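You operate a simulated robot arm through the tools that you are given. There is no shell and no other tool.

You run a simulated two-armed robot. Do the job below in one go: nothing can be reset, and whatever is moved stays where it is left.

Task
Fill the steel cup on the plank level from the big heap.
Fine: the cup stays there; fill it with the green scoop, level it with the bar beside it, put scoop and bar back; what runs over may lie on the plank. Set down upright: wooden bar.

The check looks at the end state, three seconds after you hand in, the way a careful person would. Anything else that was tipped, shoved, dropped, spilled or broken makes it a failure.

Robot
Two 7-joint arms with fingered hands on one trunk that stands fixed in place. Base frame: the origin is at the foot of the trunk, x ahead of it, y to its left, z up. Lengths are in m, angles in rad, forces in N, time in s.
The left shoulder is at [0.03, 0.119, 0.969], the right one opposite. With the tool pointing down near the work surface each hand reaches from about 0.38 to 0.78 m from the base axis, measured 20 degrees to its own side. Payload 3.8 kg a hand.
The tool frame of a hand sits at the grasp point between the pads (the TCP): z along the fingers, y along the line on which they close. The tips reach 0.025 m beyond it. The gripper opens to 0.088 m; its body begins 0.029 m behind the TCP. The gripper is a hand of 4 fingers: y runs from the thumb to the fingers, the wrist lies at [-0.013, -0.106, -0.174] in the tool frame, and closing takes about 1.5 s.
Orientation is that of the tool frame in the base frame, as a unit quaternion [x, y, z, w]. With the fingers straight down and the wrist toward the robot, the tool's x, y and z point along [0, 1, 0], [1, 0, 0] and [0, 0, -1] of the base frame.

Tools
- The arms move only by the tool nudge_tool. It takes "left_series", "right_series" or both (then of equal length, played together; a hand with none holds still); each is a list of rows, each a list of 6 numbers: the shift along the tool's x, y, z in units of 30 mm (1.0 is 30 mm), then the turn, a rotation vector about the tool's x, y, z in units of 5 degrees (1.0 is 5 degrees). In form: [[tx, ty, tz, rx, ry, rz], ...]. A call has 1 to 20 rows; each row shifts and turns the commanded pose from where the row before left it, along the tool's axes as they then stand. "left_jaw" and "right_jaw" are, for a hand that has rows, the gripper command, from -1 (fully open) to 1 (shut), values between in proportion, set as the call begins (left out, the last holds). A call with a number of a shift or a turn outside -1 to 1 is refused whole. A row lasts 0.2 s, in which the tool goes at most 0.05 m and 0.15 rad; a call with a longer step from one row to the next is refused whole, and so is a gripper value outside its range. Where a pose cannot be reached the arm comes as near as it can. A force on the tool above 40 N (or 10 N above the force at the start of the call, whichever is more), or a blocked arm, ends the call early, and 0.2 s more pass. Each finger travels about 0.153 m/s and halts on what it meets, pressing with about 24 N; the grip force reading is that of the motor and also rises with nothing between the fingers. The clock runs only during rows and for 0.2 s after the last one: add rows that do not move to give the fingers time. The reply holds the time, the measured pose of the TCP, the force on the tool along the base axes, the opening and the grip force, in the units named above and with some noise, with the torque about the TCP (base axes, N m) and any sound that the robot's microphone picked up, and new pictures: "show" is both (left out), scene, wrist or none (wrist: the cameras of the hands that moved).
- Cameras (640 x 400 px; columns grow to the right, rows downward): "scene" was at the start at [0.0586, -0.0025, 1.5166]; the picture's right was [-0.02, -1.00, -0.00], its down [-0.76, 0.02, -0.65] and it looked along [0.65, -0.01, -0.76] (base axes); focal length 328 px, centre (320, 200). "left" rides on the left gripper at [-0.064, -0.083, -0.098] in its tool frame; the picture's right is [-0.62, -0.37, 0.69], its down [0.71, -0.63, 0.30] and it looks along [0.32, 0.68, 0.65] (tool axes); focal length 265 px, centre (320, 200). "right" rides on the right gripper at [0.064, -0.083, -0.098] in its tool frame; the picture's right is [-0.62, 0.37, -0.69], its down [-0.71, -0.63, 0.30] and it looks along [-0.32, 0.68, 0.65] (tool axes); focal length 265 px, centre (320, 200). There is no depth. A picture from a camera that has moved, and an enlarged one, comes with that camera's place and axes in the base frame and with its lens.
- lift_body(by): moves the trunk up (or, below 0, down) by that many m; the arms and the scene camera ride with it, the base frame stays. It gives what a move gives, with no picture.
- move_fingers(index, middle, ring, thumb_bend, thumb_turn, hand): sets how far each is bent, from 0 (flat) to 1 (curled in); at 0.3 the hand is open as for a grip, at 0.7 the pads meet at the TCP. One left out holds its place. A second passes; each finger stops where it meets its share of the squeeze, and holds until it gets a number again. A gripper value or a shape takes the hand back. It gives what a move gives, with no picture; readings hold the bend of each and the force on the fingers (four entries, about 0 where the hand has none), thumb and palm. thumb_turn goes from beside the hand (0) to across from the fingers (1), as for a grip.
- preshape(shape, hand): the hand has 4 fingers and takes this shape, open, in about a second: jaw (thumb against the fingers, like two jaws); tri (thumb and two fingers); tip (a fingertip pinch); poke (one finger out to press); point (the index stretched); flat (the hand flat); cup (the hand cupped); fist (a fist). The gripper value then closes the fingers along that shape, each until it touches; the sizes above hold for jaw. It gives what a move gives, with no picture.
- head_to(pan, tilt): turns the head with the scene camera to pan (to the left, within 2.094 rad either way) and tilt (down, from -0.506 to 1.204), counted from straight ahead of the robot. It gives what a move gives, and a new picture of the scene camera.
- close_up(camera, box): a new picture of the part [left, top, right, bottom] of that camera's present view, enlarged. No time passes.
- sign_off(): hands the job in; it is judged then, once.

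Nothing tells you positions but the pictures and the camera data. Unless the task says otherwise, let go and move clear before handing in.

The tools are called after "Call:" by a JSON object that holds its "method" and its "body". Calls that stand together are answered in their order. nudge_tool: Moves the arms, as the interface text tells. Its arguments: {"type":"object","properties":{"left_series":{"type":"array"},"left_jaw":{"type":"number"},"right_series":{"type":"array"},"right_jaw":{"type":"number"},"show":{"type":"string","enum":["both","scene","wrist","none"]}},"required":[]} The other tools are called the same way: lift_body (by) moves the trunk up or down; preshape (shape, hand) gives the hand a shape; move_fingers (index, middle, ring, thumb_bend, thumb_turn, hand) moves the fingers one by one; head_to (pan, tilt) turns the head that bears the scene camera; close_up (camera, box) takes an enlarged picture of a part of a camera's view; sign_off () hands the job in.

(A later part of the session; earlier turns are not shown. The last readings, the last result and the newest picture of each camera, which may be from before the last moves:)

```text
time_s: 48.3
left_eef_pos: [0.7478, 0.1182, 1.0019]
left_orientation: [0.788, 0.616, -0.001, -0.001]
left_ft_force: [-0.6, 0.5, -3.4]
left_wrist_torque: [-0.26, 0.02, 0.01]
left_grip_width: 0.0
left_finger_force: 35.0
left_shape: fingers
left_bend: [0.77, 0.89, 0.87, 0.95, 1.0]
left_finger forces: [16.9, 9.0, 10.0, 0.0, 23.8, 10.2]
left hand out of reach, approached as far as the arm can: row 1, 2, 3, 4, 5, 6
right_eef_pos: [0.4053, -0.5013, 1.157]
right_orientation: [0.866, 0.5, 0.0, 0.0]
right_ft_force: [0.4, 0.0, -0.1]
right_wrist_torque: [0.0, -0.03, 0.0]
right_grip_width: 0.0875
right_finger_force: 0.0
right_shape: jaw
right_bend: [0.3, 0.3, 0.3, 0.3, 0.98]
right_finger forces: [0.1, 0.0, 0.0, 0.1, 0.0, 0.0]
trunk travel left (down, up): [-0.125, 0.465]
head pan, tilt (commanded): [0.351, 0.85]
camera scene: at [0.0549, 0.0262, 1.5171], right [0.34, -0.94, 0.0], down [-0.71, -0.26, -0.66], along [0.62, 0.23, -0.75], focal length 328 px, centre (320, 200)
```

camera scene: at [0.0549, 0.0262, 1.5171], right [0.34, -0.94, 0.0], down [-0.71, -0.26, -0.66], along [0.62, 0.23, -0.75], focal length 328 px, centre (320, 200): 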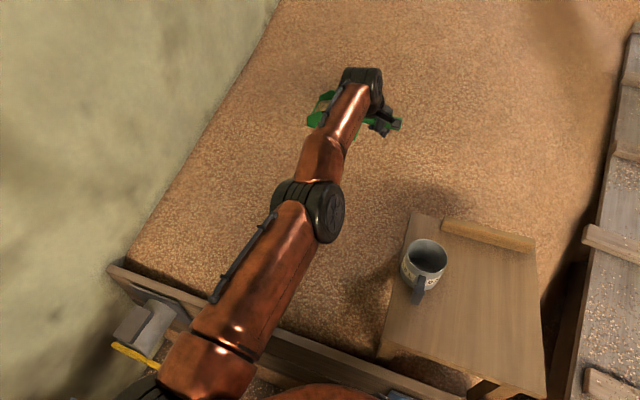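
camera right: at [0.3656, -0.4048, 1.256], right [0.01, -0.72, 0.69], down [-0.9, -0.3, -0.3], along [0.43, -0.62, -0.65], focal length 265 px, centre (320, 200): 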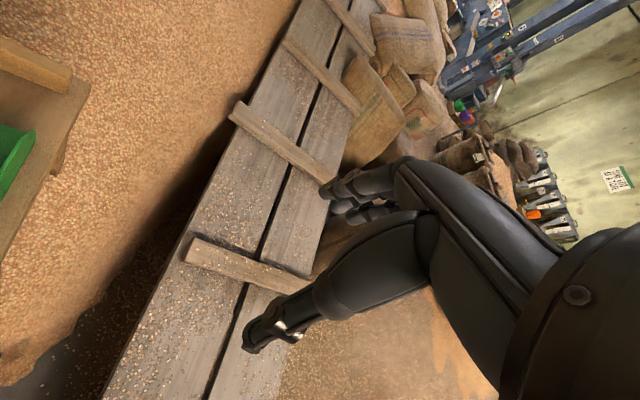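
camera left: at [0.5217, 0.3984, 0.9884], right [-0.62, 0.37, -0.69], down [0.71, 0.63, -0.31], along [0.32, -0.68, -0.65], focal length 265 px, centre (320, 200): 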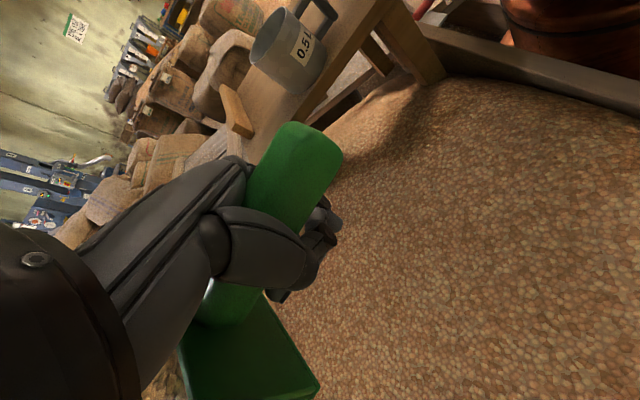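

Still pinned radially; the elbow axis is now horizontal, so a vertical motion should fold it. I raise the hand while asking for some inward motion.

Call:
{"method": "nudge_tool", "body": {"left_series": [[0, 0, -0.5, 0, 0, 0], [0, 0, -0.9, 0, 0, 0], [0, 0, -0.9, 0, 0, 0], [0, 0, -0.9, 0, 0, 0], [0, 0, -0.9, 0, 0, 0], [0, 0, -0.9, 0, 0, 0], [0, 0, -0.9, 0, 0, 0]], "show": "scene"}}

```text
time_s: 49.9
left_eef_pos: [0.7112, 0.118, 1.1684]
left_orientation: [0.788, 0.616, 0.0, -0.001]
left_ft_force: [-0.4, -0.1, -2.5]
left_wrist_torque: [-0.27, -0.03, 0.0]
left_grip_width: 0.0001
left_finger_force: 34.2
left_shape: fingers
left_bend: [0.77, 0.89, 0.87, 0.95, 1.0]
left_finger forces: [16.7, 8.6, 10.5, 0.1, 22.6, 10.4]
left hand out of reach, approached as far as the arm can: row 2, 4, 5, 6, 7
right_eef_pos: [0.4056, -0.5022, 1.1579]
right_orientation: [0.867, 0.499, 0.0, 0.001]
right_ft_force: [0.2, -0.6, -0.1]
right_wrist_torque: [0.01, 0.0, 0.0]
right_grip_width: 0.0873
right_finger_force: 0.0
right_shape: jaw
right_bend: [0.3, 0.3, 0.3, 0.3, 0.98]
right_finger forces: [0.1, 0.0, 0.1, 0.0, 0.0, 0.0]
trunk travel left (down, up): [-0.125, 0.465]
head pan, tilt (commanded): [0.351, 0.85]
camera scene: at [0.0543, 0.026, 1.5171], right [0.34, -0.94, 0.0], down [-0.71, -0.26, -0.66], along [0.62, 0.23, -0.75], focal length 328 px, centre (320, 200)
```

scene: 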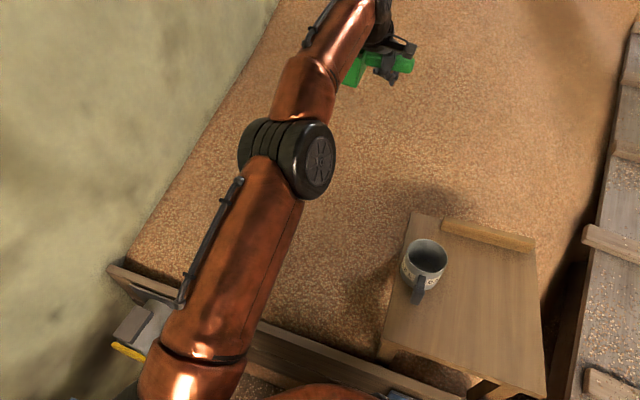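

Call:
{"method": "nudge_tool", "body": {"left_series": [[-0.12, -0.48, 0, 0, 0, 0], [-0.2, -0.8, 0, 0, 0, 0], [-0.2, -0.8, 0, 0, 0, 0], [-0.2, -0.8, 0, 0, 0, 0]], "show": "scene"}}

```text
time_s: 50.9
left_eef_pos: [0.6202, 0.1185, 1.1692]
left_orientation: [0.788, 0.616, 0.0, 0.0]
left_ft_force: [-0.2, 0.0, -3.5]
left_wrist_torque: [-0.29, 0.04, 0.01]
left_grip_width: 0.0001
left_finger_force: 33.8
left_shape: fingers
left_bend: [0.77, 0.89, 0.87, 0.95, 1.0]
left_finger forces: [16.2, 8.5, 10.3, 0.0, 21.6, 10.2]
right_eef_pos: [0.4054, -0.5022, 1.1559]
right_orientation: [0.866, 0.5, 0.0, 0.001]
right_ft_force: [-0.4, -0.2, 0.7]
right_wrist_torque: [-0.02, -0.01, 0.0]
right_grip_width: 0.0877
right_finger_force: 0.1
right_shape: jaw
right_bend: [0.3, 0.3, 0.3, 0.3, 0.98]
right_finger forces: [0.0, 0.1, 0.0, 0.1, 0.1, 0.0]
trunk travel left (down, up): [-0.125, 0.465]
head pan, tilt (commanded): [0.351, 0.85]
camera scene: at [0.0538, 0.0263, 1.5171], right [0.34, -0.94, 0.0], down [-0.71, -0.26, -0.66], along [0.62, 0.23, -0.75], focal length 328 px, centre (320, 200)
```

scene: 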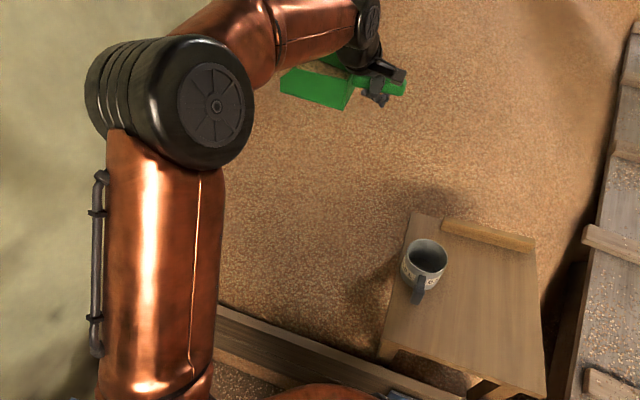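

Freed: the elbow is up and bent, and the scoop is still level and loaded at [0.62, 0.12, 1.17]. I carry it over to the right of the cup with the scoop pointing left, staying high, and turn the head to watch.

Call:
{"method": "nudge_tool", "body": {"left_series": [[-0.4, -0.02, 0.0, 0, 0, 0], [-0.843, -0.052, 0.1, 0, 0, 0], [-0.843, -0.052, 0.2, 0, 0, 0], [-0.843, -0.052, 0.26, 0, 0, 0], [-0.843, -0.052, 0.26, 0, 0, 0], [-0.843, -0.052, 0.26, 0, 0, 0], [-0.843, -0.052, 0.26, 0, 0, 0], [-0.843, -0.052, 0.26, 0, 0, 0], [-0.843, -0.052, 0.26, 0, 0, 0], [-0.843, -0.052, 0.26, 0, 0, 0]], "show": "none"}}

Call:
{"method": "head_to", "body": {"pan": -0.05, "tilt": 0.9}}

```text
time_s: 53.1
left_eef_pos: [0.5492, -0.1093, 1.1058]
left_orientation: [0.788, 0.616, 0.0, 0.0]
left_ft_force: [0.8, -0.1, -2.7]
left_wrist_torque: [-0.28, 0.04, 0.04]
left_grip_width: 0.0005
left_finger_force: 33.1
left_shape: fingers
left_bend: [0.77, 0.89, 0.87, 0.95, 1.0]
left_finger forces: [15.9, 8.1, 10.3, 0.0, 21.7, 10.4]
right_eef_pos: [0.4059, -0.502, 1.1574]
right_orientation: [0.866, 0.5, -0.001, 0.0]
right_ft_force: [0.4, 0.1, -0.3]
right_wrist_torque: [-0.01, 0.01, 0.0]
right_grip_width: 0.0876
right_finger_force: 0.0
right_shape: jaw
right_bend: [0.3, 0.3, 0.3, 0.3, 0.98]
right_finger forces: [0.1, 0.0, 0.0, 0.0, 0.0, 0.0]
trunk travel left (down, up): [-0.125, 0.465]
head pan, tilt (commanded): [0.351, 0.85]
```

```text
time_s: 54.0
left_eef_pos: [0.5487, -0.1091, 1.1053]
left_orientation: [0.788, 0.616, 0.0, 0.0]
left_ft_force: [-0.3, 0.5, -3.2]
left_wrist_torque: [-0.32, 0.04, 0.05]
left_grip_width: 0.0004
left_finger_force: 33.1
left_shape: fingers
left_bend: [0.77, 0.89, 0.87, 0.95, 1.0]
left_finger forces: [16.0, 8.1, 10.0, 0.0, 21.7, 10.4]
right_eef_pos: [0.4063, -0.5021, 1.1578]
right_orientation: [0.866, 0.5, 0.0, -0.001]
right_ft_force: [0.2, 0.2, -0.3]
right_wrist_torque: [0.0, 0.02, 0.01]
right_grip_width: 0.0877
right_finger_force: 0.1
right_shape: jaw
right_bend: [0.3, 0.3, 0.3, 0.3, 0.98]
right_finger forces: [0.0, 0.0, 0.2, 0.0, 0.0, 0.0]
trunk travel left (down, up): [-0.125, 0.465]
head pan, tilt (commanded): [-0.051, 0.901]
camera scene: at [0.0566, -0.0048, 1.5132], right [-0.05, -1.0, 0.0], down [-0.78, 0.04, -0.62], along [0.62, -0.03, -0.78], focal length 328 px, centre (320, 200)
```

scene: 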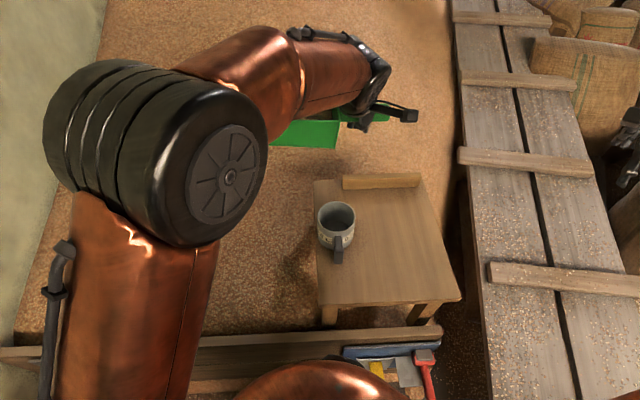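

I bring the left hand to just right of the cup and, in the same move, turn the right hand so its camera looks across at the cup to watch the pour.

Call:
{"method": "nudge_tool", "body": {"left_series": [[-0.202, -0.0115, 0.092, 0, 0, 0], [-0.202, -0.0115, 0.092, 0, 0, 0], [-0.202, -0.0115, 0.092, 0, 0, 0], [-0.202, -0.0115, 0.092, 0, 0, 0], [-0.202, -0.0115, 0.092, 0, 0, 0], [-0.202, -0.0115, 0.092, 0, 0, 0], [-0.202, -0.0115, 0.092, 0, 0, 0], [-0.202, -0.0115, 0.092, 0, 0, 0], [-0.202, -0.0115, 0.092, 0, 0, 0], [-0.202, -0.0115, 0.092, 0, 0, 0], [-0.202, -0.0115, 0.092, 0, 0, 0], [-0.202, -0.0115, 0.092, 0, 0, 0], [-0.202, -0.0115, 0.092, 0, 0, 0], [-0.202, -0.0115, 0.092, 0, 0, 0], [-0.202, -0.0115, 0.092, 0, 0, 0], [-0.202, -0.0115, 0.092, 0, 0, 0], [-0.202, -0.0115, 0.092, 0, 0, 0], [-0.202, -0.0115, 0.092, 0, 0, 0], [-0.202, -0.0115, 0.092, 0, 0, 0], [-0.202, -0.0115, 0.092, 0, 0, 0]], "right_series": [[0, 0, 0, 0, 0, -1], [0, 0, 0, 0, 0, -1], [0, 0, 0, 0, 0, -1], [0, 0, 0, 0, 0, -1], [0, 0, 0, 0, 0, -1], [0, 0, 0, 0, 0, -1], [0, 0, 0, 0, 0, -1], [0, 0, 0, 0, 0, -1], [0, 0, 0, 0, 0, -1], [0, 0, 0, 0, 0, -1], [0, 0, 0, 0, 0, -1], [0, 0, 0, 0, 0, -1], [0, 0, 0, 0, 0, -1], [0, 0, 0, 0, 0, -1], [0, 0, 0, 0, 0, -1], [0, 0, 0, 0, 0, -1], [0, 0, 0, 0, 0, -1], [0, 0, 0, 0, 0, -1], [0, 0, 0, 0, 0, -1], [0, 0, 0, 0, 0, -1]]}}

```text
time_s: 58.2
left_eef_pos: [0.5149, -0.2274, 1.0481]
left_orientation: [0.788, 0.616, -0.001, 0.0]
left_ft_force: [-0.1, 0.1, -3.2]
left_wrist_torque: [-0.32, 0.02, 0.02]
left_grip_width: 0.0003
left_finger_force: 33.3
left_shape: fingers
left_bend: [0.77, 0.89, 0.87, 0.95, 1.0]
left_finger forces: [15.8, 8.0, 9.9, 0.1, 21.7, 10.4]
right_eef_pos: [0.4057, -0.5034, 1.1568]
right_orientation: [0.173, 0.985, 0.001, 0.0]
right_ft_force: [0.7, 0.9, -0.1]
right_wrist_torque: [-0.02, 0.0, 0.03]
right_grip_width: 0.0878
right_finger_force: 0.1
right_shape: jaw
right_bend: [0.3, 0.3, 0.3, 0.3, 0.98]
right_finger forces: [0.0, 0.0, 0.0, 0.1, 0.1, 0.0]
trunk travel left (down, up): [-0.125, 0.465]
head pan, tilt (commanded): [-0.051, 0.901]
camera scene: at [0.057, -0.0053, 1.5132], right [-0.05, -1.0, 0.0], down [-0.78, 0.04, -0.62], along [0.62, -0.03, -0.78], focal length 328 px, centre (320, 200)
camera right: at [0.3174, -0.5584, 1.2555], right [0.71, 0.13, 0.69], down [0.46, -0.84, -0.3], along [0.54, 0.53, -0.65], focal length 265 px, centre (320, 200)
camera left: at [0.4189, -0.2699, 1.1464], right [-0.51, -0.51, -0.69], down [-0.44, 0.85, -0.3], along [0.74, 0.15, -0.65], focal length 265 px, centre (320, 200)
```

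scene: 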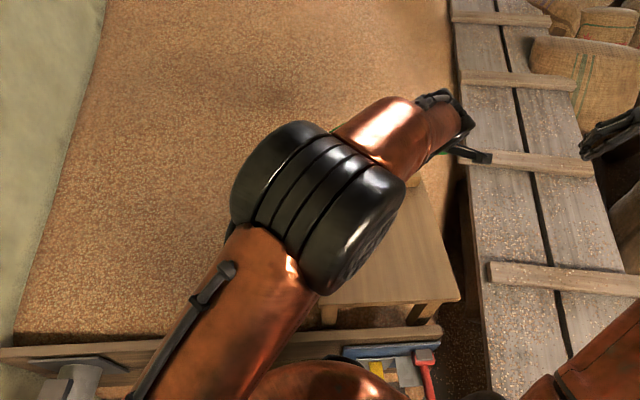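
right: 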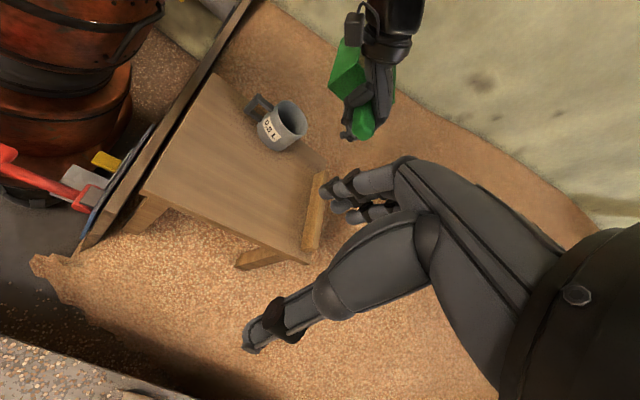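
left: 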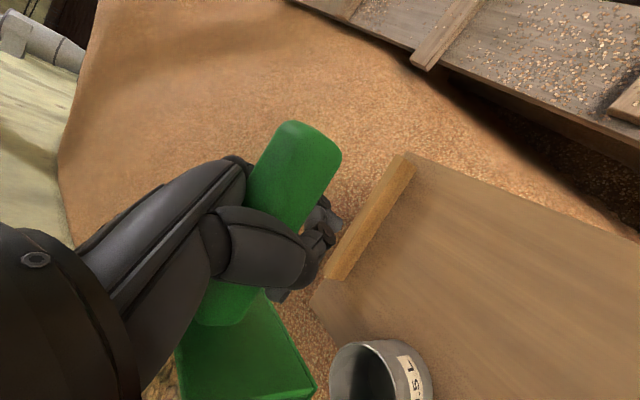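

The right camera now sees the cup and scoop well. I zoom in to pin down the scoop lip relative to the cup.

Call:
{"method": "close_up", "body": {"camera": "right", "box": [230, 20, 430, 170]}}

Call:
{"method": "close_up", "body": {"camera": "left", "box": [120, 230, 460, 400]}}

```text
2.67 times, centred on (330, 95) of right
camera zoom: at [0.3174, -0.5584, 1.2555], right [0.71, 0.13, 0.69], down [0.46, -0.84, -0.3], along [0.54, 0.53, -0.65], focal length 708 px, centre (293, 480)
```

zoom: 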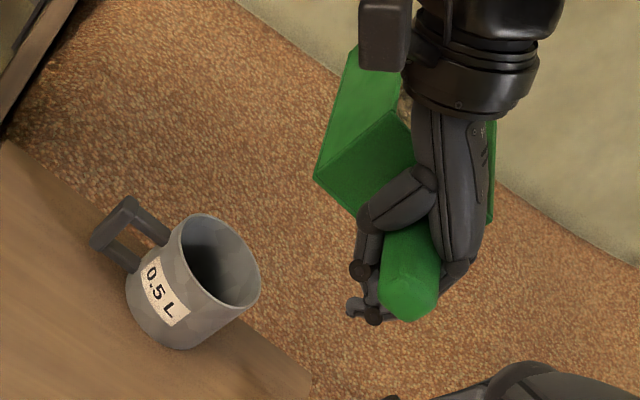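

```text
1.88 times, centred on (290, 315) of left
camera zoom: at [0.4189, -0.2699, 1.1464], right [-0.51, -0.51, -0.69], down [-0.44, 0.85, -0.3], along [0.74, 0.15, -0.65], focal length 500 px, centre (376, -16)
```

zoom: 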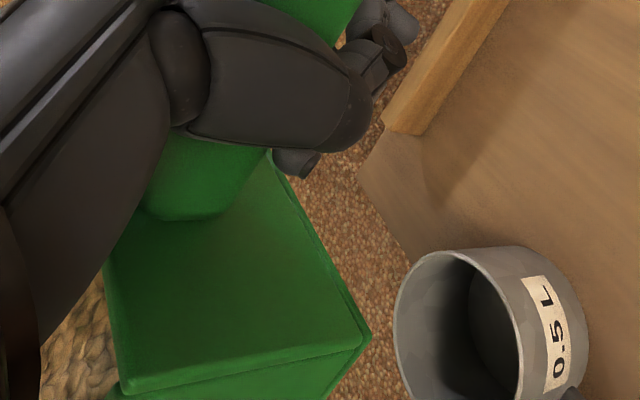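

The scoop's lip is at about y = -0.05, roughly level with my grip, 0.18 m ahead of it. I lower so the lip is over the cup opening and tilt forward-right 30° (pouring over one corner to keep the stream narrow), then check.

Call:
{"method": "nudge_tool", "body": {"left_series": [[-0.134, -0.31, 0.622, 0, 0, 0], [-0.134, -0.31, 0.622, 0, 0, 0], [-0.134, -0.31, 0.622, 0, 0, 0], [0, 0, 0, 0.1735, -0.985, 0], [0, 0, 0, 0.1735, -0.985, 0], [0, 0, 0, 0.1735, -0.985, 0], [0, 0, 0, 0.1735, -0.985, 0], [0, 0, 0, 0, 0, 0]]}}

Call:
{"method": "close_up", "body": {"camera": "right", "box": [230, 20, 430, 170]}}

Call:
{"method": "nudge_tool", "body": {"right_series": [[0, 0, 0, 0, 0, 0]], "show": "wrist"}}

```text
time_s: 60.0
left_eef_pos: [0.4841, -0.2319, 0.9935]
left_orientation: [0.776, 0.606, -0.154, 0.082]
left_ft_force: [0.1, 0.1, -3.2]
left_wrist_torque: [-0.27, 0.03, -0.02]
left_grip_width: 0.0
left_finger_force: 32.7
left_shape: fingers
left_bend: [0.77, 0.89, 0.87, 0.95, 1.0]
left_finger forces: [15.5, 7.7, 10.2, 0.0, 21.4, 10.5]
right_eef_pos: [0.4051, -0.5023, 1.1573]
right_orientation: [0.173, 0.985, 0.0, 0.0]
right_ft_force: [0.8, -0.3, -0.2]
right_wrist_torque: [-0.01, 0.02, -0.02]
right_grip_width: 0.0878
right_finger_force: 0.0
right_shape: jaw
right_bend: [0.3, 0.3, 0.3, 0.3, 0.98]
right_finger forces: [0.0, 0.1, 0.0, 0.1, 0.1, 0.1]
trunk travel left (down, up): [-0.125, 0.465]
head pan, tilt (commanded): [-0.051, 0.901]
camera scene: at [0.0564, -0.0053, 1.5132], right [-0.05, -1.0, 0.0], down [-0.78, 0.04, -0.62], along [0.62, -0.03, -0.78], focal length 328 px, centre (320, 200)
camera left: at [0.4035, -0.2398, 1.1115], right [-0.59, -0.69, -0.42], down [-0.5, 0.72, -0.49], along [0.64, -0.08, -0.76], focal length 265 px, centre (320, 200)
```

scene: 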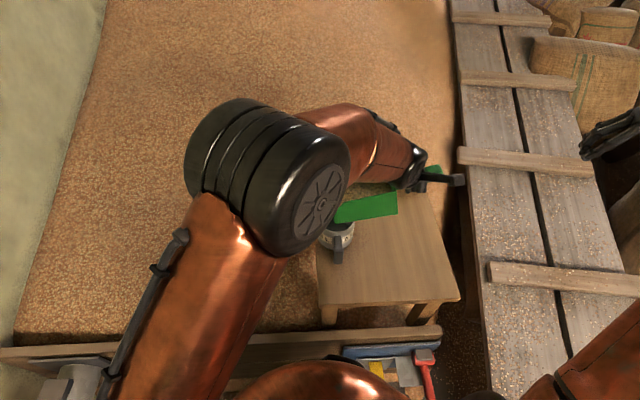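
left: 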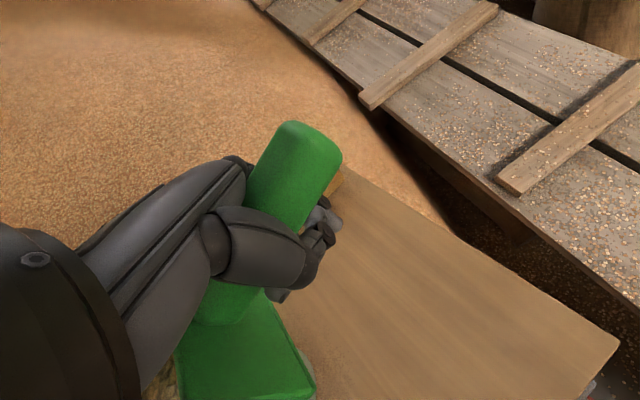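

```text
2.67 times, centred on (330, 95) of right
camera zoom: at [0.3169, -0.5582, 1.2555], right [0.71, 0.13, 0.69], down [0.46, -0.84, -0.3], along [0.54, 0.53, -0.65], focal length 708 px, centre (293, 480)
```

zoom: 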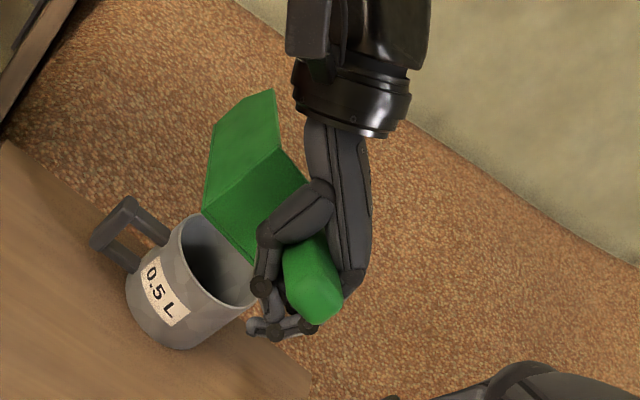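

```text
time_s: 60.4
left_eef_pos: [0.4835, -0.2325, 0.9924]
left_orientation: [0.776, 0.606, -0.154, 0.082]
left_ft_force: [-0.2, 0.1, -4.0]
left_wrist_torque: [-0.29, 0.01, 0.01]
left_grip_width: 0.0005
left_finger_force: 32.7
left_shape: fingers
left_bend: [0.77, 0.89, 0.87, 0.95, 1.0]
left_finger forces: [15.5, 7.6, 10.1, 0.1, 21.3, 10.5]
right_eef_pos: [0.4056, -0.5026, 1.1568]
right_orientation: [0.174, 0.985, 0.0, 0.0]
right_ft_force: [-1.2, 0.1, 0.8]
right_wrist_torque: [0.0, -0.04, -0.02]
right_grip_width: 0.0878
right_finger_force: 0.0
right_shape: jaw
right_bend: [0.3, 0.3, 0.3, 0.3, 0.98]
right_finger forces: [0.1, 0.1, 0.0, 0.0, 0.0, 0.0]
trunk travel left (down, up): [-0.125, 0.465]
head pan, tilt (commanded): [-0.051, 0.901]
camera right: at [0.3171, -0.558, 1.2555], right [0.71, 0.13, 0.69], down [0.46, -0.84, -0.3], along [0.54, 0.53, -0.65], focal length 265 px, centre (320, 200)
```

right: 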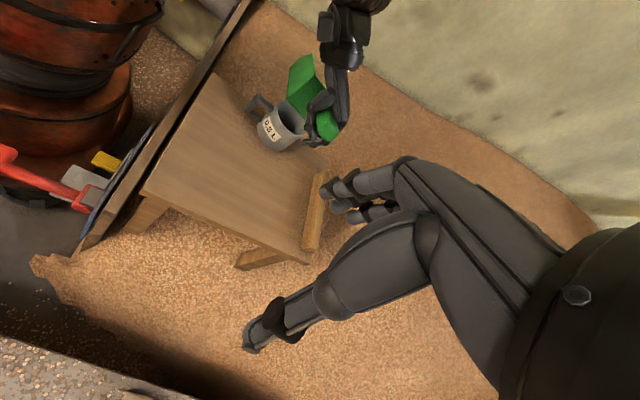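

Call:
{"method": "close_up", "body": {"camera": "scene", "box": [300, 150, 480, 280]}}

```text
3.08 times, centred on (390, 215) of scene
camera zoom: at [0.0566, -0.0051, 1.5132], right [-0.05, -1.0, 0.0], down [-0.78, 0.04, -0.62], along [0.62, -0.03, -0.78], focal length 1009 px, centre (105, 154)
```

zoom: 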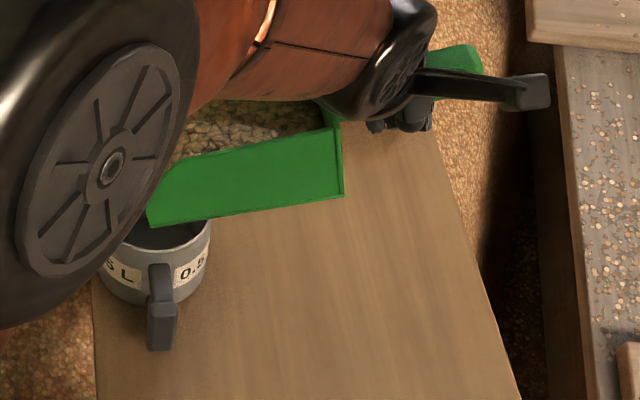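

The pan is full and its lip is above the cup. I continue tilting, pivoting about the lip, to 35° and look again.

Call:
{"method": "nudge_tool", "body": {"left_series": [[-0.135, -0.15, 0.067, 0.1735, -0.985, 0], [-0.135, -0.15, 0.067, 0.1735, -0.985, 0], [0, 0, -0.51, 0.1735, -0.985, 0], [0, 0, 0, 0, 0, 0], [0, 0, 0, 0, 0, 0]], "show": "none"}}

Call:
{"method": "close_up", "body": {"camera": "right", "box": [230, 20, 430, 170]}}

Call:
{"method": "close_up", "body": {"camera": "scene", "box": [300, 150, 480, 280]}}

```text
time_s: 61.6
left_eef_pos: [0.4748, -0.2309, 1.0069]
left_orientation: [0.751, 0.587, -0.266, 0.141]
left_ft_force: [-0.4, -0.1, -2.3]
left_wrist_torque: [-0.18, 0.01, 0.02]
left_grip_width: 0.0
left_finger_force: 32.9
left_shape: fingers
left_bend: [0.77, 0.9, 0.87, 0.95, 1.0]
left_finger forces: [15.6, 7.4, 9.7, 0.0, 21.2, 11.1]
right_eef_pos: [0.4048, -0.5013, 1.1564]
right_orientation: [0.174, 0.985, 0.0, 0.0]
right_ft_force: [0.5, -0.2, -0.5]
right_wrist_torque: [0.0, -0.04, 0.01]
right_grip_width: 0.0875
right_finger_force: 0.1
right_shape: jaw
right_bend: [0.3, 0.3, 0.3, 0.3, 0.98]
right_finger forces: [0.0, 0.0, 0.0, 0.0, 0.1, 0.1]
trunk travel left (down, up): [-0.125, 0.465]
head pan, tilt (commanded): [-0.051, 0.901]
```

```text
2.67 times, centred on (330, 95) of right
camera zoom: at [0.3172, -0.5574, 1.2558], right [0.71, 0.13, 0.69], down [0.46, -0.84, -0.3], along [0.54, 0.53, -0.65], focal length 708 px, centre (293, 480)
```

zoom: 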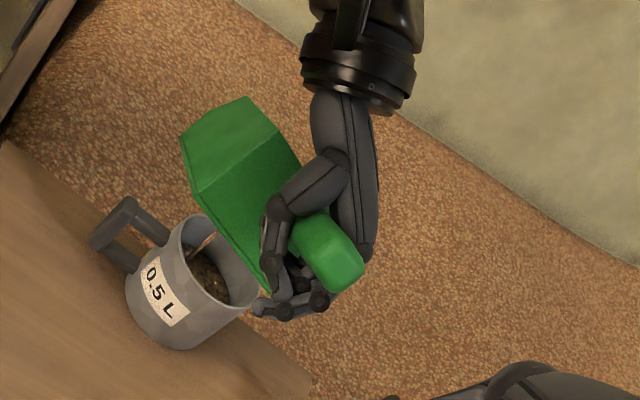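

```text
3.08 times, centred on (390, 215) of scene
camera zoom: at [0.0567, -0.0044, 1.5132], right [-0.05, -1.0, 0.0], down [-0.78, 0.04, -0.62], along [0.62, -0.03, -0.78], focal length 1009 px, centre (105, 154)
```

zoom: 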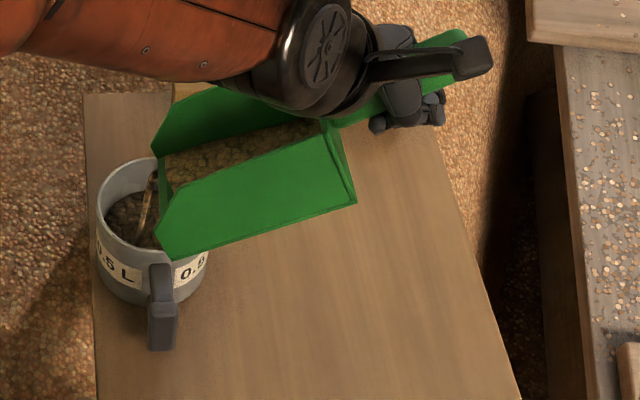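

Grain is streaming cleanly into the cup. I keep tilting in small steps, pivoting at the lip.

Call:
{"method": "nudge_tool", "body": {"left_series": [[0, 0, -0.51, 0.1735, -0.985, 0], [0, 0, 0, 0, 0, 0], [0, 0, -0.51, 0.1735, -0.985, 0], [0, 0, 0, 0, 0, 0], [0, 0, 0, 0, 0, 0]], "show": "none"}}

Call:
{"method": "close_up", "body": {"camera": "scene", "box": [310, 160, 430, 260]}}

Call:
{"method": "close_up", "body": {"camera": "right", "box": [230, 50, 370, 170]}}

```text
time_s: 62.8
left_eef_pos: [0.483, -0.2133, 1.0304]
left_orientation: [0.728, 0.569, -0.339, 0.179]
left_ft_force: [0.1, -0.3, -1.7]
left_wrist_torque: [-0.07, 0.01, -0.02]
left_grip_width: 0.0002
left_finger_force: 32.5
left_shape: fingers
left_bend: [0.77, 0.9, 0.87, 0.95, 1.0]
left_finger forces: [15.6, 7.1, 9.4, 0.1, 21.4, 11.1]
right_eef_pos: [0.4063, -0.503, 1.1563]
right_orientation: [0.173, 0.985, 0.0, 0.0]
right_ft_force: [-1.5, 0.1, 0.3]
right_wrist_torque: [0.01, 0.0, 0.02]
right_grip_width: 0.0876
right_finger_force: 0.1
right_shape: jaw
right_bend: [0.3, 0.3, 0.3, 0.3, 0.98]
right_finger forces: [0.1, 0.0, 0.0, 0.1, 0.0, 0.1]
trunk travel left (down, up): [-0.125, 0.465]
head pan, tilt (commanded): [-0.051, 0.901]
```

```text
4.00 times, centred on (370, 210) of scene
camera zoom: at [0.0568, -0.0042, 1.5132], right [-0.05, -1.0, 0.0], down [-0.78, 0.04, -0.62], along [0.62, -0.03, -0.78], focal length 1312 px, centre (120, 160)
```

zoom: 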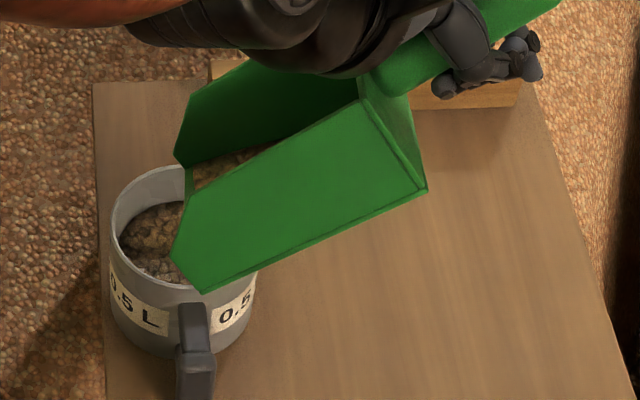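

```text
3.33 times, centred on (300, 110) of right
camera zoom: at [0.3173, -0.5572, 1.2559], right [0.71, 0.13, 0.69], down [0.46, -0.84, -0.3], along [0.54, 0.53, -0.65], focal length 885 px, centre (387, 500)
```

zoom: 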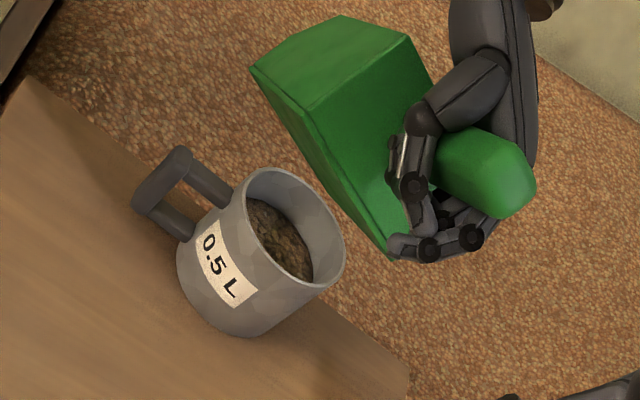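

About 60% full, with no spill so far. Continuing to empty the scoop.

Call:
{"method": "nudge_tool", "body": {"left_series": [[0, 0, -0.51, 0.1735, -0.985, 0], [0, 0, 0, 0, 0, 0], [0, 0, -0.51, 0.1735, -0.985, 0], [0, 0, 0, 0, 0, 0], [0, 0, -0.51, 0.1735, -0.985, 0], [0, 0, 0, 0, 0, 0], [0, 0, 0, 0, 0, 0]], "show": "none"}}

Call:
{"method": "close_up", "body": {"camera": "scene", "box": [310, 160, 430, 260]}}

Call:
{"method": "close_up", "body": {"camera": "right", "box": [230, 50, 370, 170]}}

```text
time_s: 64.4
left_eef_pos: [0.4983, -0.1815, 1.0605]
left_orientation: [0.682, 0.533, -0.442, 0.234]
left_ft_force: [-0.7, 0.4, -1.3]
left_wrist_torque: [-0.05, 0.01, -0.01]
left_grip_width: 0.0002
left_finger_force: 32.1
left_shape: fingers
left_bend: [0.77, 0.9, 0.87, 0.95, 1.0]
left_finger forces: [15.5, 6.8, 9.2, 0.1, 21.4, 11.0]
right_eef_pos: [0.4052, -0.5022, 1.1571]
right_orientation: [0.174, 0.985, 0.0, 0.0]
right_ft_force: [-0.5, 0.4, 0.0]
right_wrist_torque: [-0.01, 0.01, 0.01]
right_grip_width: 0.0881
right_finger_force: 0.0
right_shape: jaw
right_bend: [0.3, 0.3, 0.3, 0.3, 0.98]
right_finger forces: [0.0, 0.0, 0.0, 0.0, 0.0, 0.0]
trunk travel left (down, up): [-0.125, 0.465]
head pan, tilt (commanded): [-0.051, 0.901]
```

```text
4.00 times, centred on (370, 210) of scene
camera zoom: at [0.0567, -0.0042, 1.5132], right [-0.05, -1.0, 0.0], down [-0.78, 0.04, -0.62], along [0.62, -0.03, -0.78], focal length 1312 px, centre (120, 160)
```

zoom: 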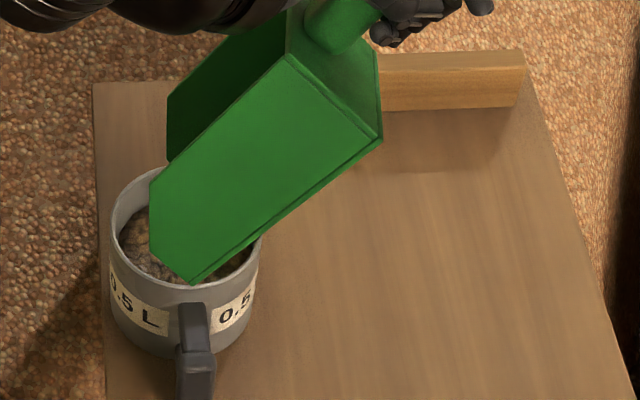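

```text
3.33 times, centred on (300, 110) of right
camera zoom: at [0.3172, -0.5572, 1.2559], right [0.71, 0.13, 0.69], down [0.46, -0.84, -0.3], along [0.54, 0.53, -0.65], focal length 885 px, centre (387, 500)
```

zoom: 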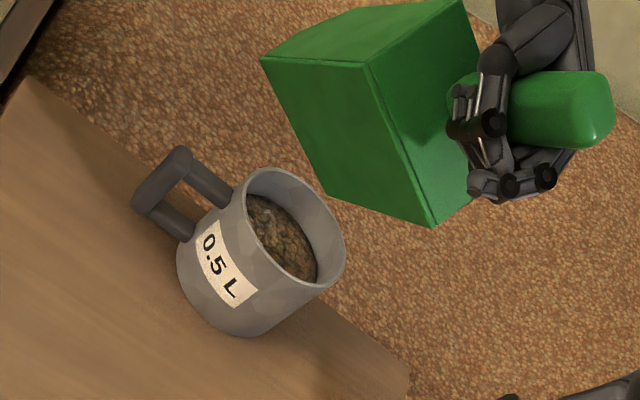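

Cup is about 70% full and the scoop reads nearly empty. Two more tilt steps to clear the rest.

Call:
{"method": "nudge_tool", "body": {"left_series": [[0, 0, -0.51, 0.1735, -0.985, 0], [0, 0, -0.51, 0.1735, -0.985, 0], [0, 0, -0.51, 0.1735, -0.985, 0], [0, 0, 0, 0, 0, 0], [0, 0, 0, 0, 0, 0]], "show": "none"}}

Call:
{"method": "close_up", "body": {"camera": "scene", "box": [290, 150, 450, 280]}}

Call:
{"method": "close_up", "body": {"camera": "right", "box": [230, 50, 370, 170]}}

```text
time_s: 65.6
left_eef_pos: [0.514, -0.1439, 1.079]
left_orientation: [0.625, 0.488, -0.537, 0.286]
left_ft_force: [-0.2, -0.1, -1.0]
left_wrist_torque: [-0.05, -0.01, 0.02]
left_grip_width: 0.0005
left_finger_force: 31.6
left_shape: fingers
left_bend: [0.77, 0.9, 0.88, 0.95, 1.0]
left_finger forces: [15.4, 6.6, 8.8, 0.0, 21.4, 11.1]
right_eef_pos: [0.406, -0.502, 1.1566]
right_orientation: [0.174, 0.985, 0.0, 0.0]
right_ft_force: [-0.1, 0.3, -0.6]
right_wrist_torque: [0.01, 0.02, -0.01]
right_grip_width: 0.0878
right_finger_force: 0.2
right_shape: jaw
right_bend: [0.3, 0.3, 0.3, 0.3, 0.98]
right_finger forces: [0.1, 0.0, 0.1, 0.0, 0.0, 0.0]
trunk travel left (down, up): [-0.125, 0.465]
head pan, tilt (commanded): [-0.051, 0.901]
```

```text
3.08 times, centred on (370, 215) of scene
camera zoom: at [0.0566, -0.0045, 1.5132], right [-0.05, -1.0, 0.0], down [-0.78, 0.04, -0.62], along [0.62, -0.03, -0.78], focal length 1009 px, centre (166, 154)
```

zoom: 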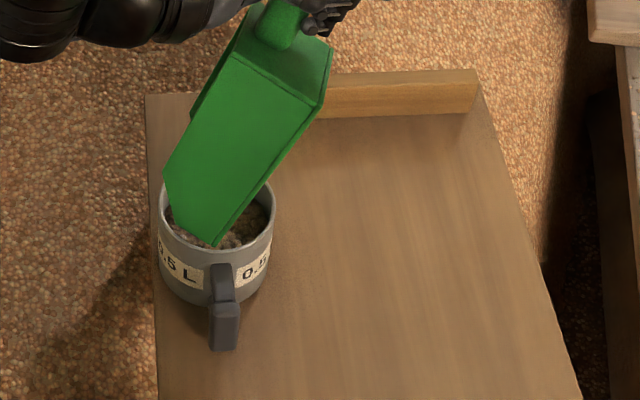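

```text
3.33 times, centred on (300, 110) of right
camera zoom: at [0.3171, -0.5575, 1.2558], right [0.71, 0.13, 0.69], down [0.46, -0.84, -0.3], along [0.54, 0.53, -0.65], focal length 885 px, centre (387, 500)
```

zoom: 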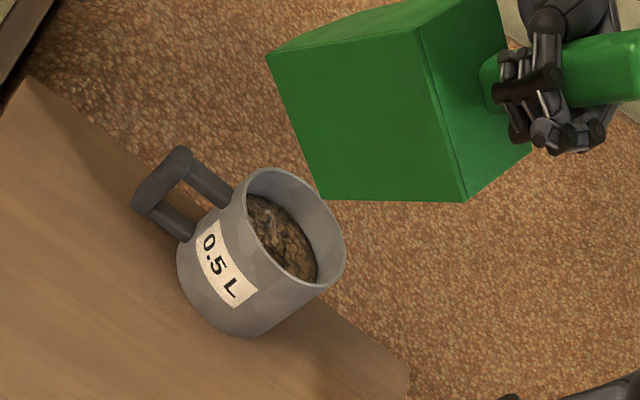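

No spill, scoop empty. I raise it clear and level it off again before heading back to the heap for a second, smaller load.

Call:
{"method": "nudge_tool", "body": {"left_series": [[-0.79, -0.154, -0.215, 0, 0, 0], [-0.79, -0.154, -0.215, 0, 0, 0], [0, 0, 0, -0.1735, 0.985, 0], [0, 0, 0, -0.1735, 0.985, 0], [0, 0, 0, -0.1735, 0.985, 0], [0, 0, 0, -0.1735, 0.985, 0], [0, 0, 0, -0.1735, 0.985, 0], [0, 0, 0, -0.1735, 0.985, 0], [0, 0, 0, -0.1735, 0.985, 0], [0, 0, 0, -0.1735, 0.985, 0], [0, 0, 0, -0.1735, 0.985, 0], [0, 0, 0, -0.1735, 0.985, 0], [0, 0, 0, -0.1735, 0.985, 0], [0, 0, 0, -0.1735, 0.985, 0], [0, 0, 0, -0.1735, 0.985, 0], [0, 0, 0, -0.1735, 0.985, 0], [0, 0, 0, -0.1735, 0.985, 0]], "show": "scene"}}

Call:
{"method": "close_up", "body": {"camera": "right", "box": [200, 30, 380, 170]}}

```text
time_s: 69.2
left_eef_pos: [0.5147, -0.1437, 1.1296]
left_orientation: [0.788, 0.616, 0.0, -0.001]
left_ft_force: [-0.5, -0.5, -1.5]
left_wrist_torque: [-0.06, -0.01, 0.03]
left_grip_width: 0.0008
left_finger_force: 29.9
left_shape: fingers
left_bend: [0.77, 0.9, 0.88, 0.96, 1.0]
left_finger forces: [15.3, 6.0, 8.6, 0.0, 21.4, 9.4]
right_eef_pos: [0.4049, -0.503, 1.1562]
right_orientation: [0.174, 0.985, 0.0, 0.0]
right_ft_force: [-0.1, -0.4, -1.5]
right_wrist_torque: [0.01, 0.0, 0.0]
right_grip_width: 0.0877
right_finger_force: 0.1
right_shape: jaw
right_bend: [0.3, 0.3, 0.3, 0.3, 0.98]
right_finger forces: [0.0, 0.0, 0.0, 0.1, 0.0, 0.0]
trunk travel left (down, up): [-0.125, 0.465]
head pan, tilt (commanded): [-0.051, 0.901]
camera scene: at [0.0562, -0.0053, 1.5132], right [-0.05, -1.0, 0.0], down [-0.78, 0.04, -0.62], along [0.62, -0.03, -0.78], focal length 328 px, centre (320, 200)
```

scene: 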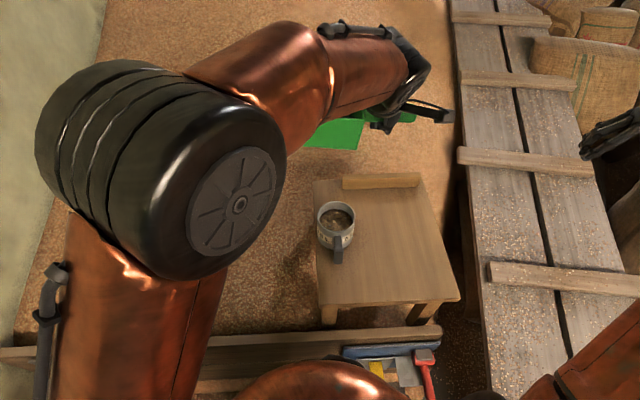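

```text
2.86 times, centred on (290, 100) of right
camera zoom: at [0.3167, -0.5582, 1.2555], right [0.71, 0.13, 0.69], down [0.46, -0.84, -0.3], along [0.54, 0.53, -0.65], focal length 758 px, centre (406, 486)
```

zoom: 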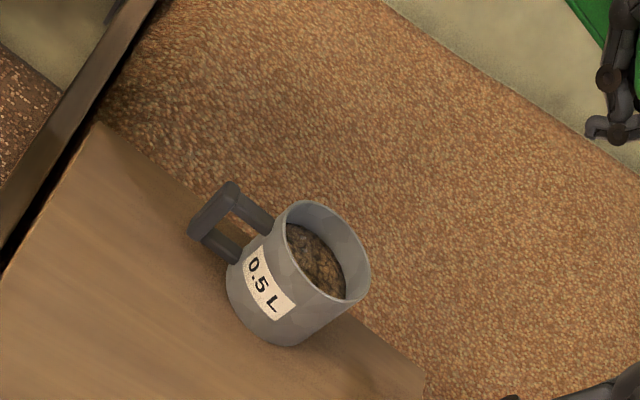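

Call:
{"method": "close_up", "body": {"camera": "scene", "box": [300, 170, 460, 290]}}

Call:
{"method": "head_to", "body": {"pan": 0.35, "tilt": 0.85}}

```text
3.33 times, centred on (380, 230) of scene
camera zoom: at [0.0562, -0.0053, 1.5132], right [-0.05, -1.0, 0.0], down [-0.78, 0.04, -0.62], along [0.62, -0.03, -0.78], focal length 1094 px, centre (120, 100)
```

zoom: 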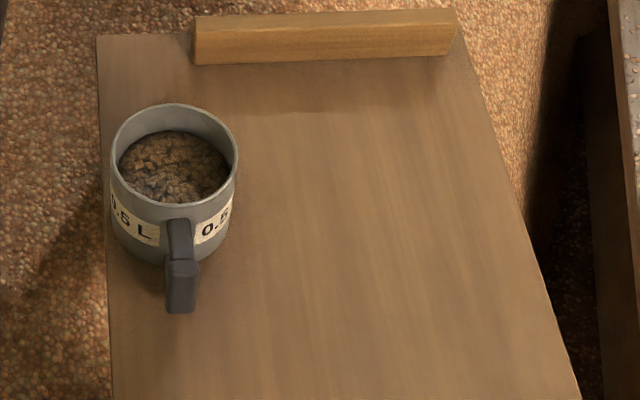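

```text
time_s: 70.1
left_eef_pos: [0.5136, -0.1441, 1.1291]
left_orientation: [0.788, 0.616, 0.0, 0.0]
left_ft_force: [0.2, -0.1, -1.2]
left_wrist_torque: [-0.08, 0.01, -0.01]
left_grip_width: 0.0005
left_finger_force: 30.0
left_shape: fingers
left_bend: [0.77, 0.9, 0.88, 0.96, 1.0]
left_finger forces: [15.4, 6.0, 8.7, 0.1, 21.5, 9.4]
right_eef_pos: [0.4049, -0.5029, 1.1565]
right_orientation: [0.173, 0.985, 0.0, 0.0]
right_ft_force: [-0.1, -0.1, 0.0]
right_wrist_torque: [0.02, 0.03, -0.01]
right_grip_width: 0.0877
right_finger_force: 0.0
right_shape: jaw
right_bend: [0.3, 0.3, 0.3, 0.3, 0.98]
right_finger forces: [0.0, 0.0, 0.1, 0.0, 0.1, 0.0]
trunk travel left (down, up): [-0.125, 0.465]
head pan, tilt (commanded): [0.351, 0.85]
camera scene: at [0.0545, 0.0257, 1.5171], right [0.34, -0.94, 0.0], down [-0.71, -0.26, -0.66], along [0.62, 0.23, -0.75], focal length 328 px, centre (320, 200)
```

scene: 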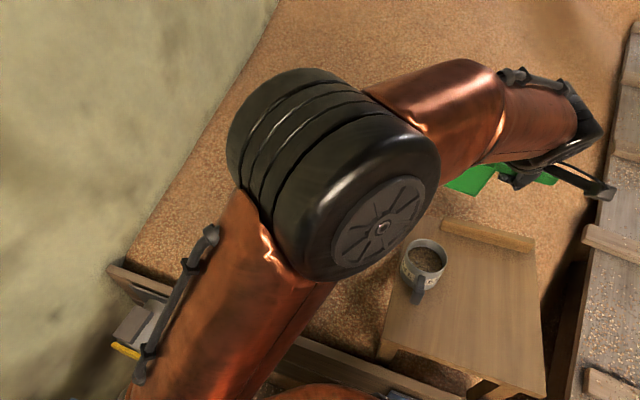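

The cup is about 75% full with a clean plank. I move the empty scoop left over the heap, this time keeping it pointing left (natural for the arm), and tip it nose-down.

Call:
{"method": "nudge_tool", "body": {"left_series": [[0.793, -0.402, 0.1, 0, 0, 0], [0.793, -0.402, 0.1, 0, 0, 0], [0.793, -0.402, 0.3, 0, 0, 0], [0.793, -0.402, 0.5, 0, 0, 0], [0.793, -0.402, 0.6, 0, 0, 0], [0.793, -0.402, 0.6, 0, 0, 0], [0.793, -0.402, 0.6, 0, 0, 0], [0.793, -0.402, 0.7, 0, 0, 0], [0.793, -0.402, 0.7, 0, 0, 0], [0, 0, 0, -0.26, -0.966, 0], [0, 0, 0, -0.26, -0.966, 0], [0, 0, 0, -0.26, -0.966, 0], [0, 0, 0, -0.26, -0.966, 0], [0, 0, 0, -0.26, -0.966, 0], [0, 0, 0, -0.26, -0.966, 0]], "show": "scene"}}

```text
time_s: 73.3
left_eef_pos: [0.4611, 0.0899, 1.0032]
left_orientation: [0.761, 0.594, -0.156, 0.207]
left_ft_force: [0.3, 0.4, -0.7]
left_wrist_torque: [-0.09, 0.03, -0.01]
left_grip_width: 0.0007
left_finger_force: 29.1
left_shape: fingers
left_bend: [0.77, 0.9, 0.88, 0.96, 1.0]
left_finger forces: [14.9, 5.6, 8.3, 0.0, 20.8, 8.3]
right_eef_pos: [0.4063, -0.5027, 1.1572]
right_orientation: [0.174, 0.985, 0.0, 0.0]
right_ft_force: [0.1, 0.3, -0.1]
right_wrist_torque: [0.01, -0.02, 0.0]
right_grip_width: 0.0878
right_finger_force: 0.0
right_shape: jaw
right_bend: [0.3, 0.3, 0.3, 0.3, 0.98]
right_finger forces: [0.0, 0.0, 0.1, 0.0, 0.0, 0.0]
trunk travel left (down, up): [-0.125, 0.465]
head pan, tilt (commanded): [0.351, 0.85]
camera scene: at [0.0545, 0.0268, 1.5171], right [0.34, -0.94, 0.0], down [-0.71, -0.26, -0.66], along [0.62, 0.23, -0.75], focal length 328 px, centre (320, 200)
```

scene: 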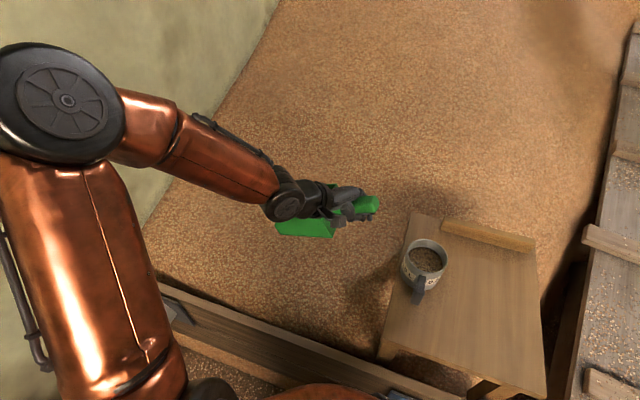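

Good posture: elbow out and high, arm unstrained. I descend toward the grain.

Call:
{"method": "nudge_tool", "body": {"left_series": [[0.465, -0.125, 0.834, 0, 0, 0], [0.465, -0.125, 0.834, 0, 0, 0], [0.465, -0.125, 0.834, 0, 0, 0], [0.465, -0.125, 0.834, 0, 0, 0], [0.465, -0.125, 0.834, 0, 0, 0], [0.465, -0.125, 0.834, 0, 0, 0], [0.465, -0.125, 0.834, 0, 0, 0], [0.465, -0.125, 0.834, 0, 0, 0], [0.465, -0.125, 0.834, 0, 0, 0]]}}

Call:
{"method": "close_up", "body": {"camera": "scene", "box": [240, 180, 400, 320]}}

```text
time_s: 75.3
left_eef_pos: [0.4594, 0.0909, 0.7423]
left_orientation: [0.76, 0.595, -0.155, 0.208]
left_ft_force: [0.4, -0.9, -0.6]
left_wrist_torque: [-0.11, -0.01, 0.04]
left_grip_width: 0.0008
left_finger_force: 28.8
left_shape: fingers
left_bend: [0.77, 0.9, 0.88, 0.96, 1.0]
left_finger forces: [14.6, 5.2, 8.1, 0.0, 20.8, 9.1]
right_eef_pos: [0.405, -0.5027, 1.1571]
right_orientation: [0.174, 0.985, 0.0, 0.0]
right_ft_force: [-0.6, -0.3, -0.1]
right_wrist_torque: [0.02, 0.03, 0.0]
right_grip_width: 0.0877
right_finger_force: 0.1
right_shape: jaw
right_bend: [0.3, 0.3, 0.3, 0.3, 0.98]
right_finger forces: [0.1, 0.0, 0.0, 0.0, 0.0, 0.0]
trunk travel left (down, up): [-0.125, 0.465]
head pan, tilt (commanded): [0.351, 0.85]
camera scene: at [0.0547, 0.0264, 1.5171], right [0.34, -0.94, 0.0], down [-0.71, -0.26, -0.66], along [0.62, 0.23, -0.75], focal length 328 px, centre (320, 200)
camera left: at [0.3641, 0.102, 0.8475], right [-0.5, -0.79, -0.35], down [-0.43, 0.58, -0.69], along [0.75, -0.2, -0.63], focal length 265 px, centre (320, 200)
```

scene: 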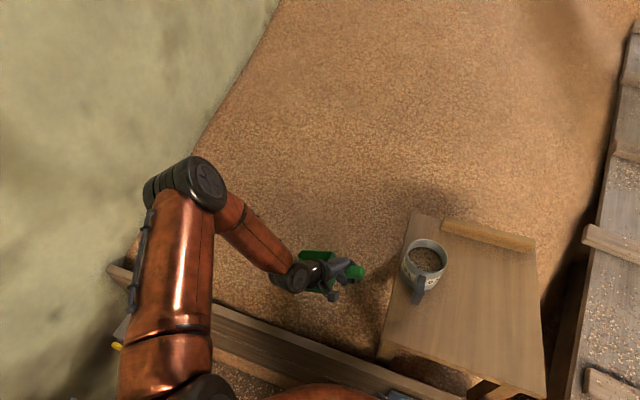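
left: 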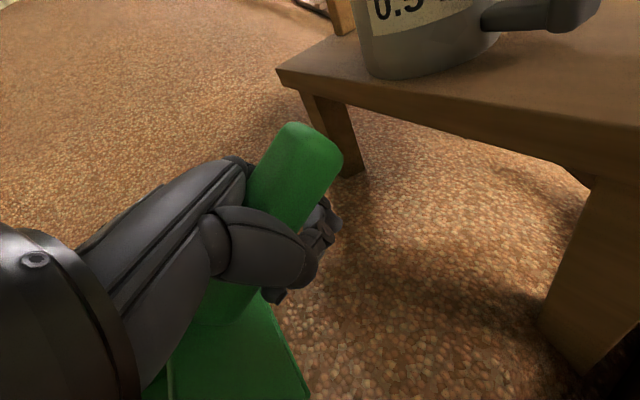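

```text
2.86 times, centred on (320, 250) of scene
camera zoom: at [0.0547, 0.0264, 1.5171], right [0.34, -0.94, 0.0], down [-0.71, -0.26, -0.66], along [0.62, 0.23, -0.75], focal length 937 px, centre (320, 57)
```

zoom: 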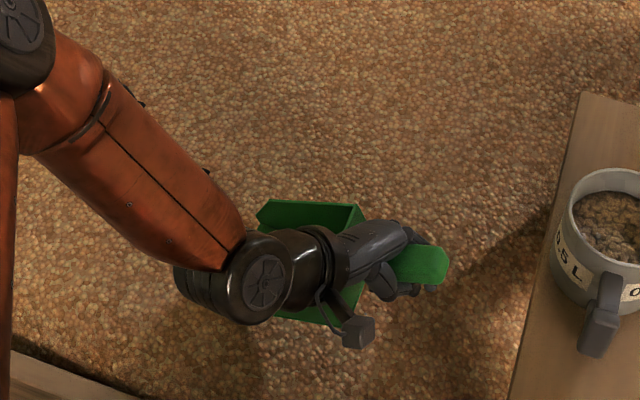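

I lower onto the grain and push forward (leftwards) to dig, with comfortable arm posture.

Call:
{"method": "nudge_tool", "body": {"left_series": [[0.376, -0.1, 0.673, 0, 0, 0], [0.376, -0.1, 0.673, 0, 0, 0], [0.376, -0.1, 0.673, 0, 0, 0], [0.454, -0.122, -0.103, 0, 0, 0], [0.454, -0.122, -0.103, 0, 0, 0], [0.454, -0.122, -0.103, 0, 0, 0], [0.454, -0.122, -0.103, 0, 0, 0], [0.454, -0.122, -0.103, 0, 0, 0]], "show": "scene"}}

Call:
{"method": "close_up", "body": {"camera": "scene", "box": [240, 200, 400, 340]}}

```text
time_s: 77.1
left_eef_pos: [0.4581, 0.1575, 0.651]
left_orientation: [0.761, 0.595, -0.157, 0.207]
left_ft_force: [0.2, -0.6, -4.1]
left_wrist_torque: [-0.37, 0.05, 0.03]
left_grip_width: 0.0009
left_finger_force: 29.4
left_shape: fingers
left_bend: [0.77, 0.9, 0.88, 0.96, 1.0]
left_finger forces: [14.3, 5.3, 9.9, 0.1, 20.5, 8.3]
right_eef_pos: [0.4054, -0.502, 1.1562]
right_orientation: [0.173, 0.985, 0.0, 0.0]
right_ft_force: [0.1, -0.2, 1.0]
right_wrist_torque: [0.0, -0.02, -0.01]
right_grip_width: 0.0878
right_finger_force: 0.1
right_shape: jaw
right_bend: [0.3, 0.3, 0.3, 0.3, 0.98]
right_finger forces: [0.0, 0.1, 0.0, 0.0, 0.0, 0.0]
trunk travel left (down, up): [-0.125, 0.465]
head pan, tilt (commanded): [0.351, 0.85]
camera scene: at [0.0547, 0.0266, 1.5171], right [0.34, -0.94, 0.0], down [-0.71, -0.26, -0.66], along [0.62, 0.23, -0.75], focal length 328 px, centre (320, 200)
```

scene: 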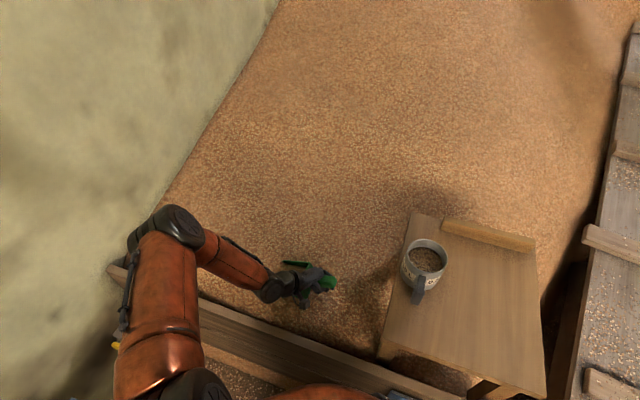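

```text
2.86 times, centred on (320, 270) of scene
camera zoom: at [0.0547, 0.0266, 1.5171], right [0.34, -0.94, 0.0], down [-0.71, -0.26, -0.66], along [0.62, 0.23, -0.75], focal length 937 px, centre (320, 0)
```

zoom: 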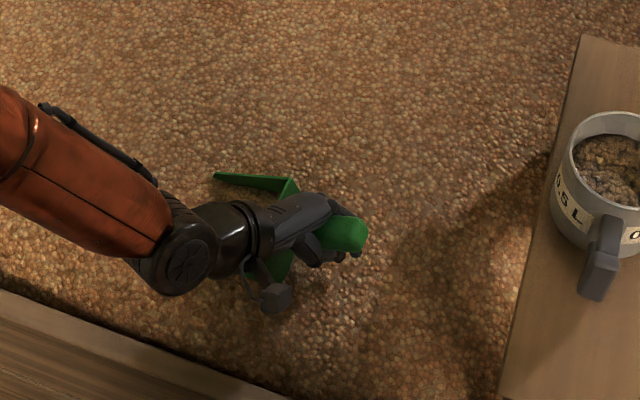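

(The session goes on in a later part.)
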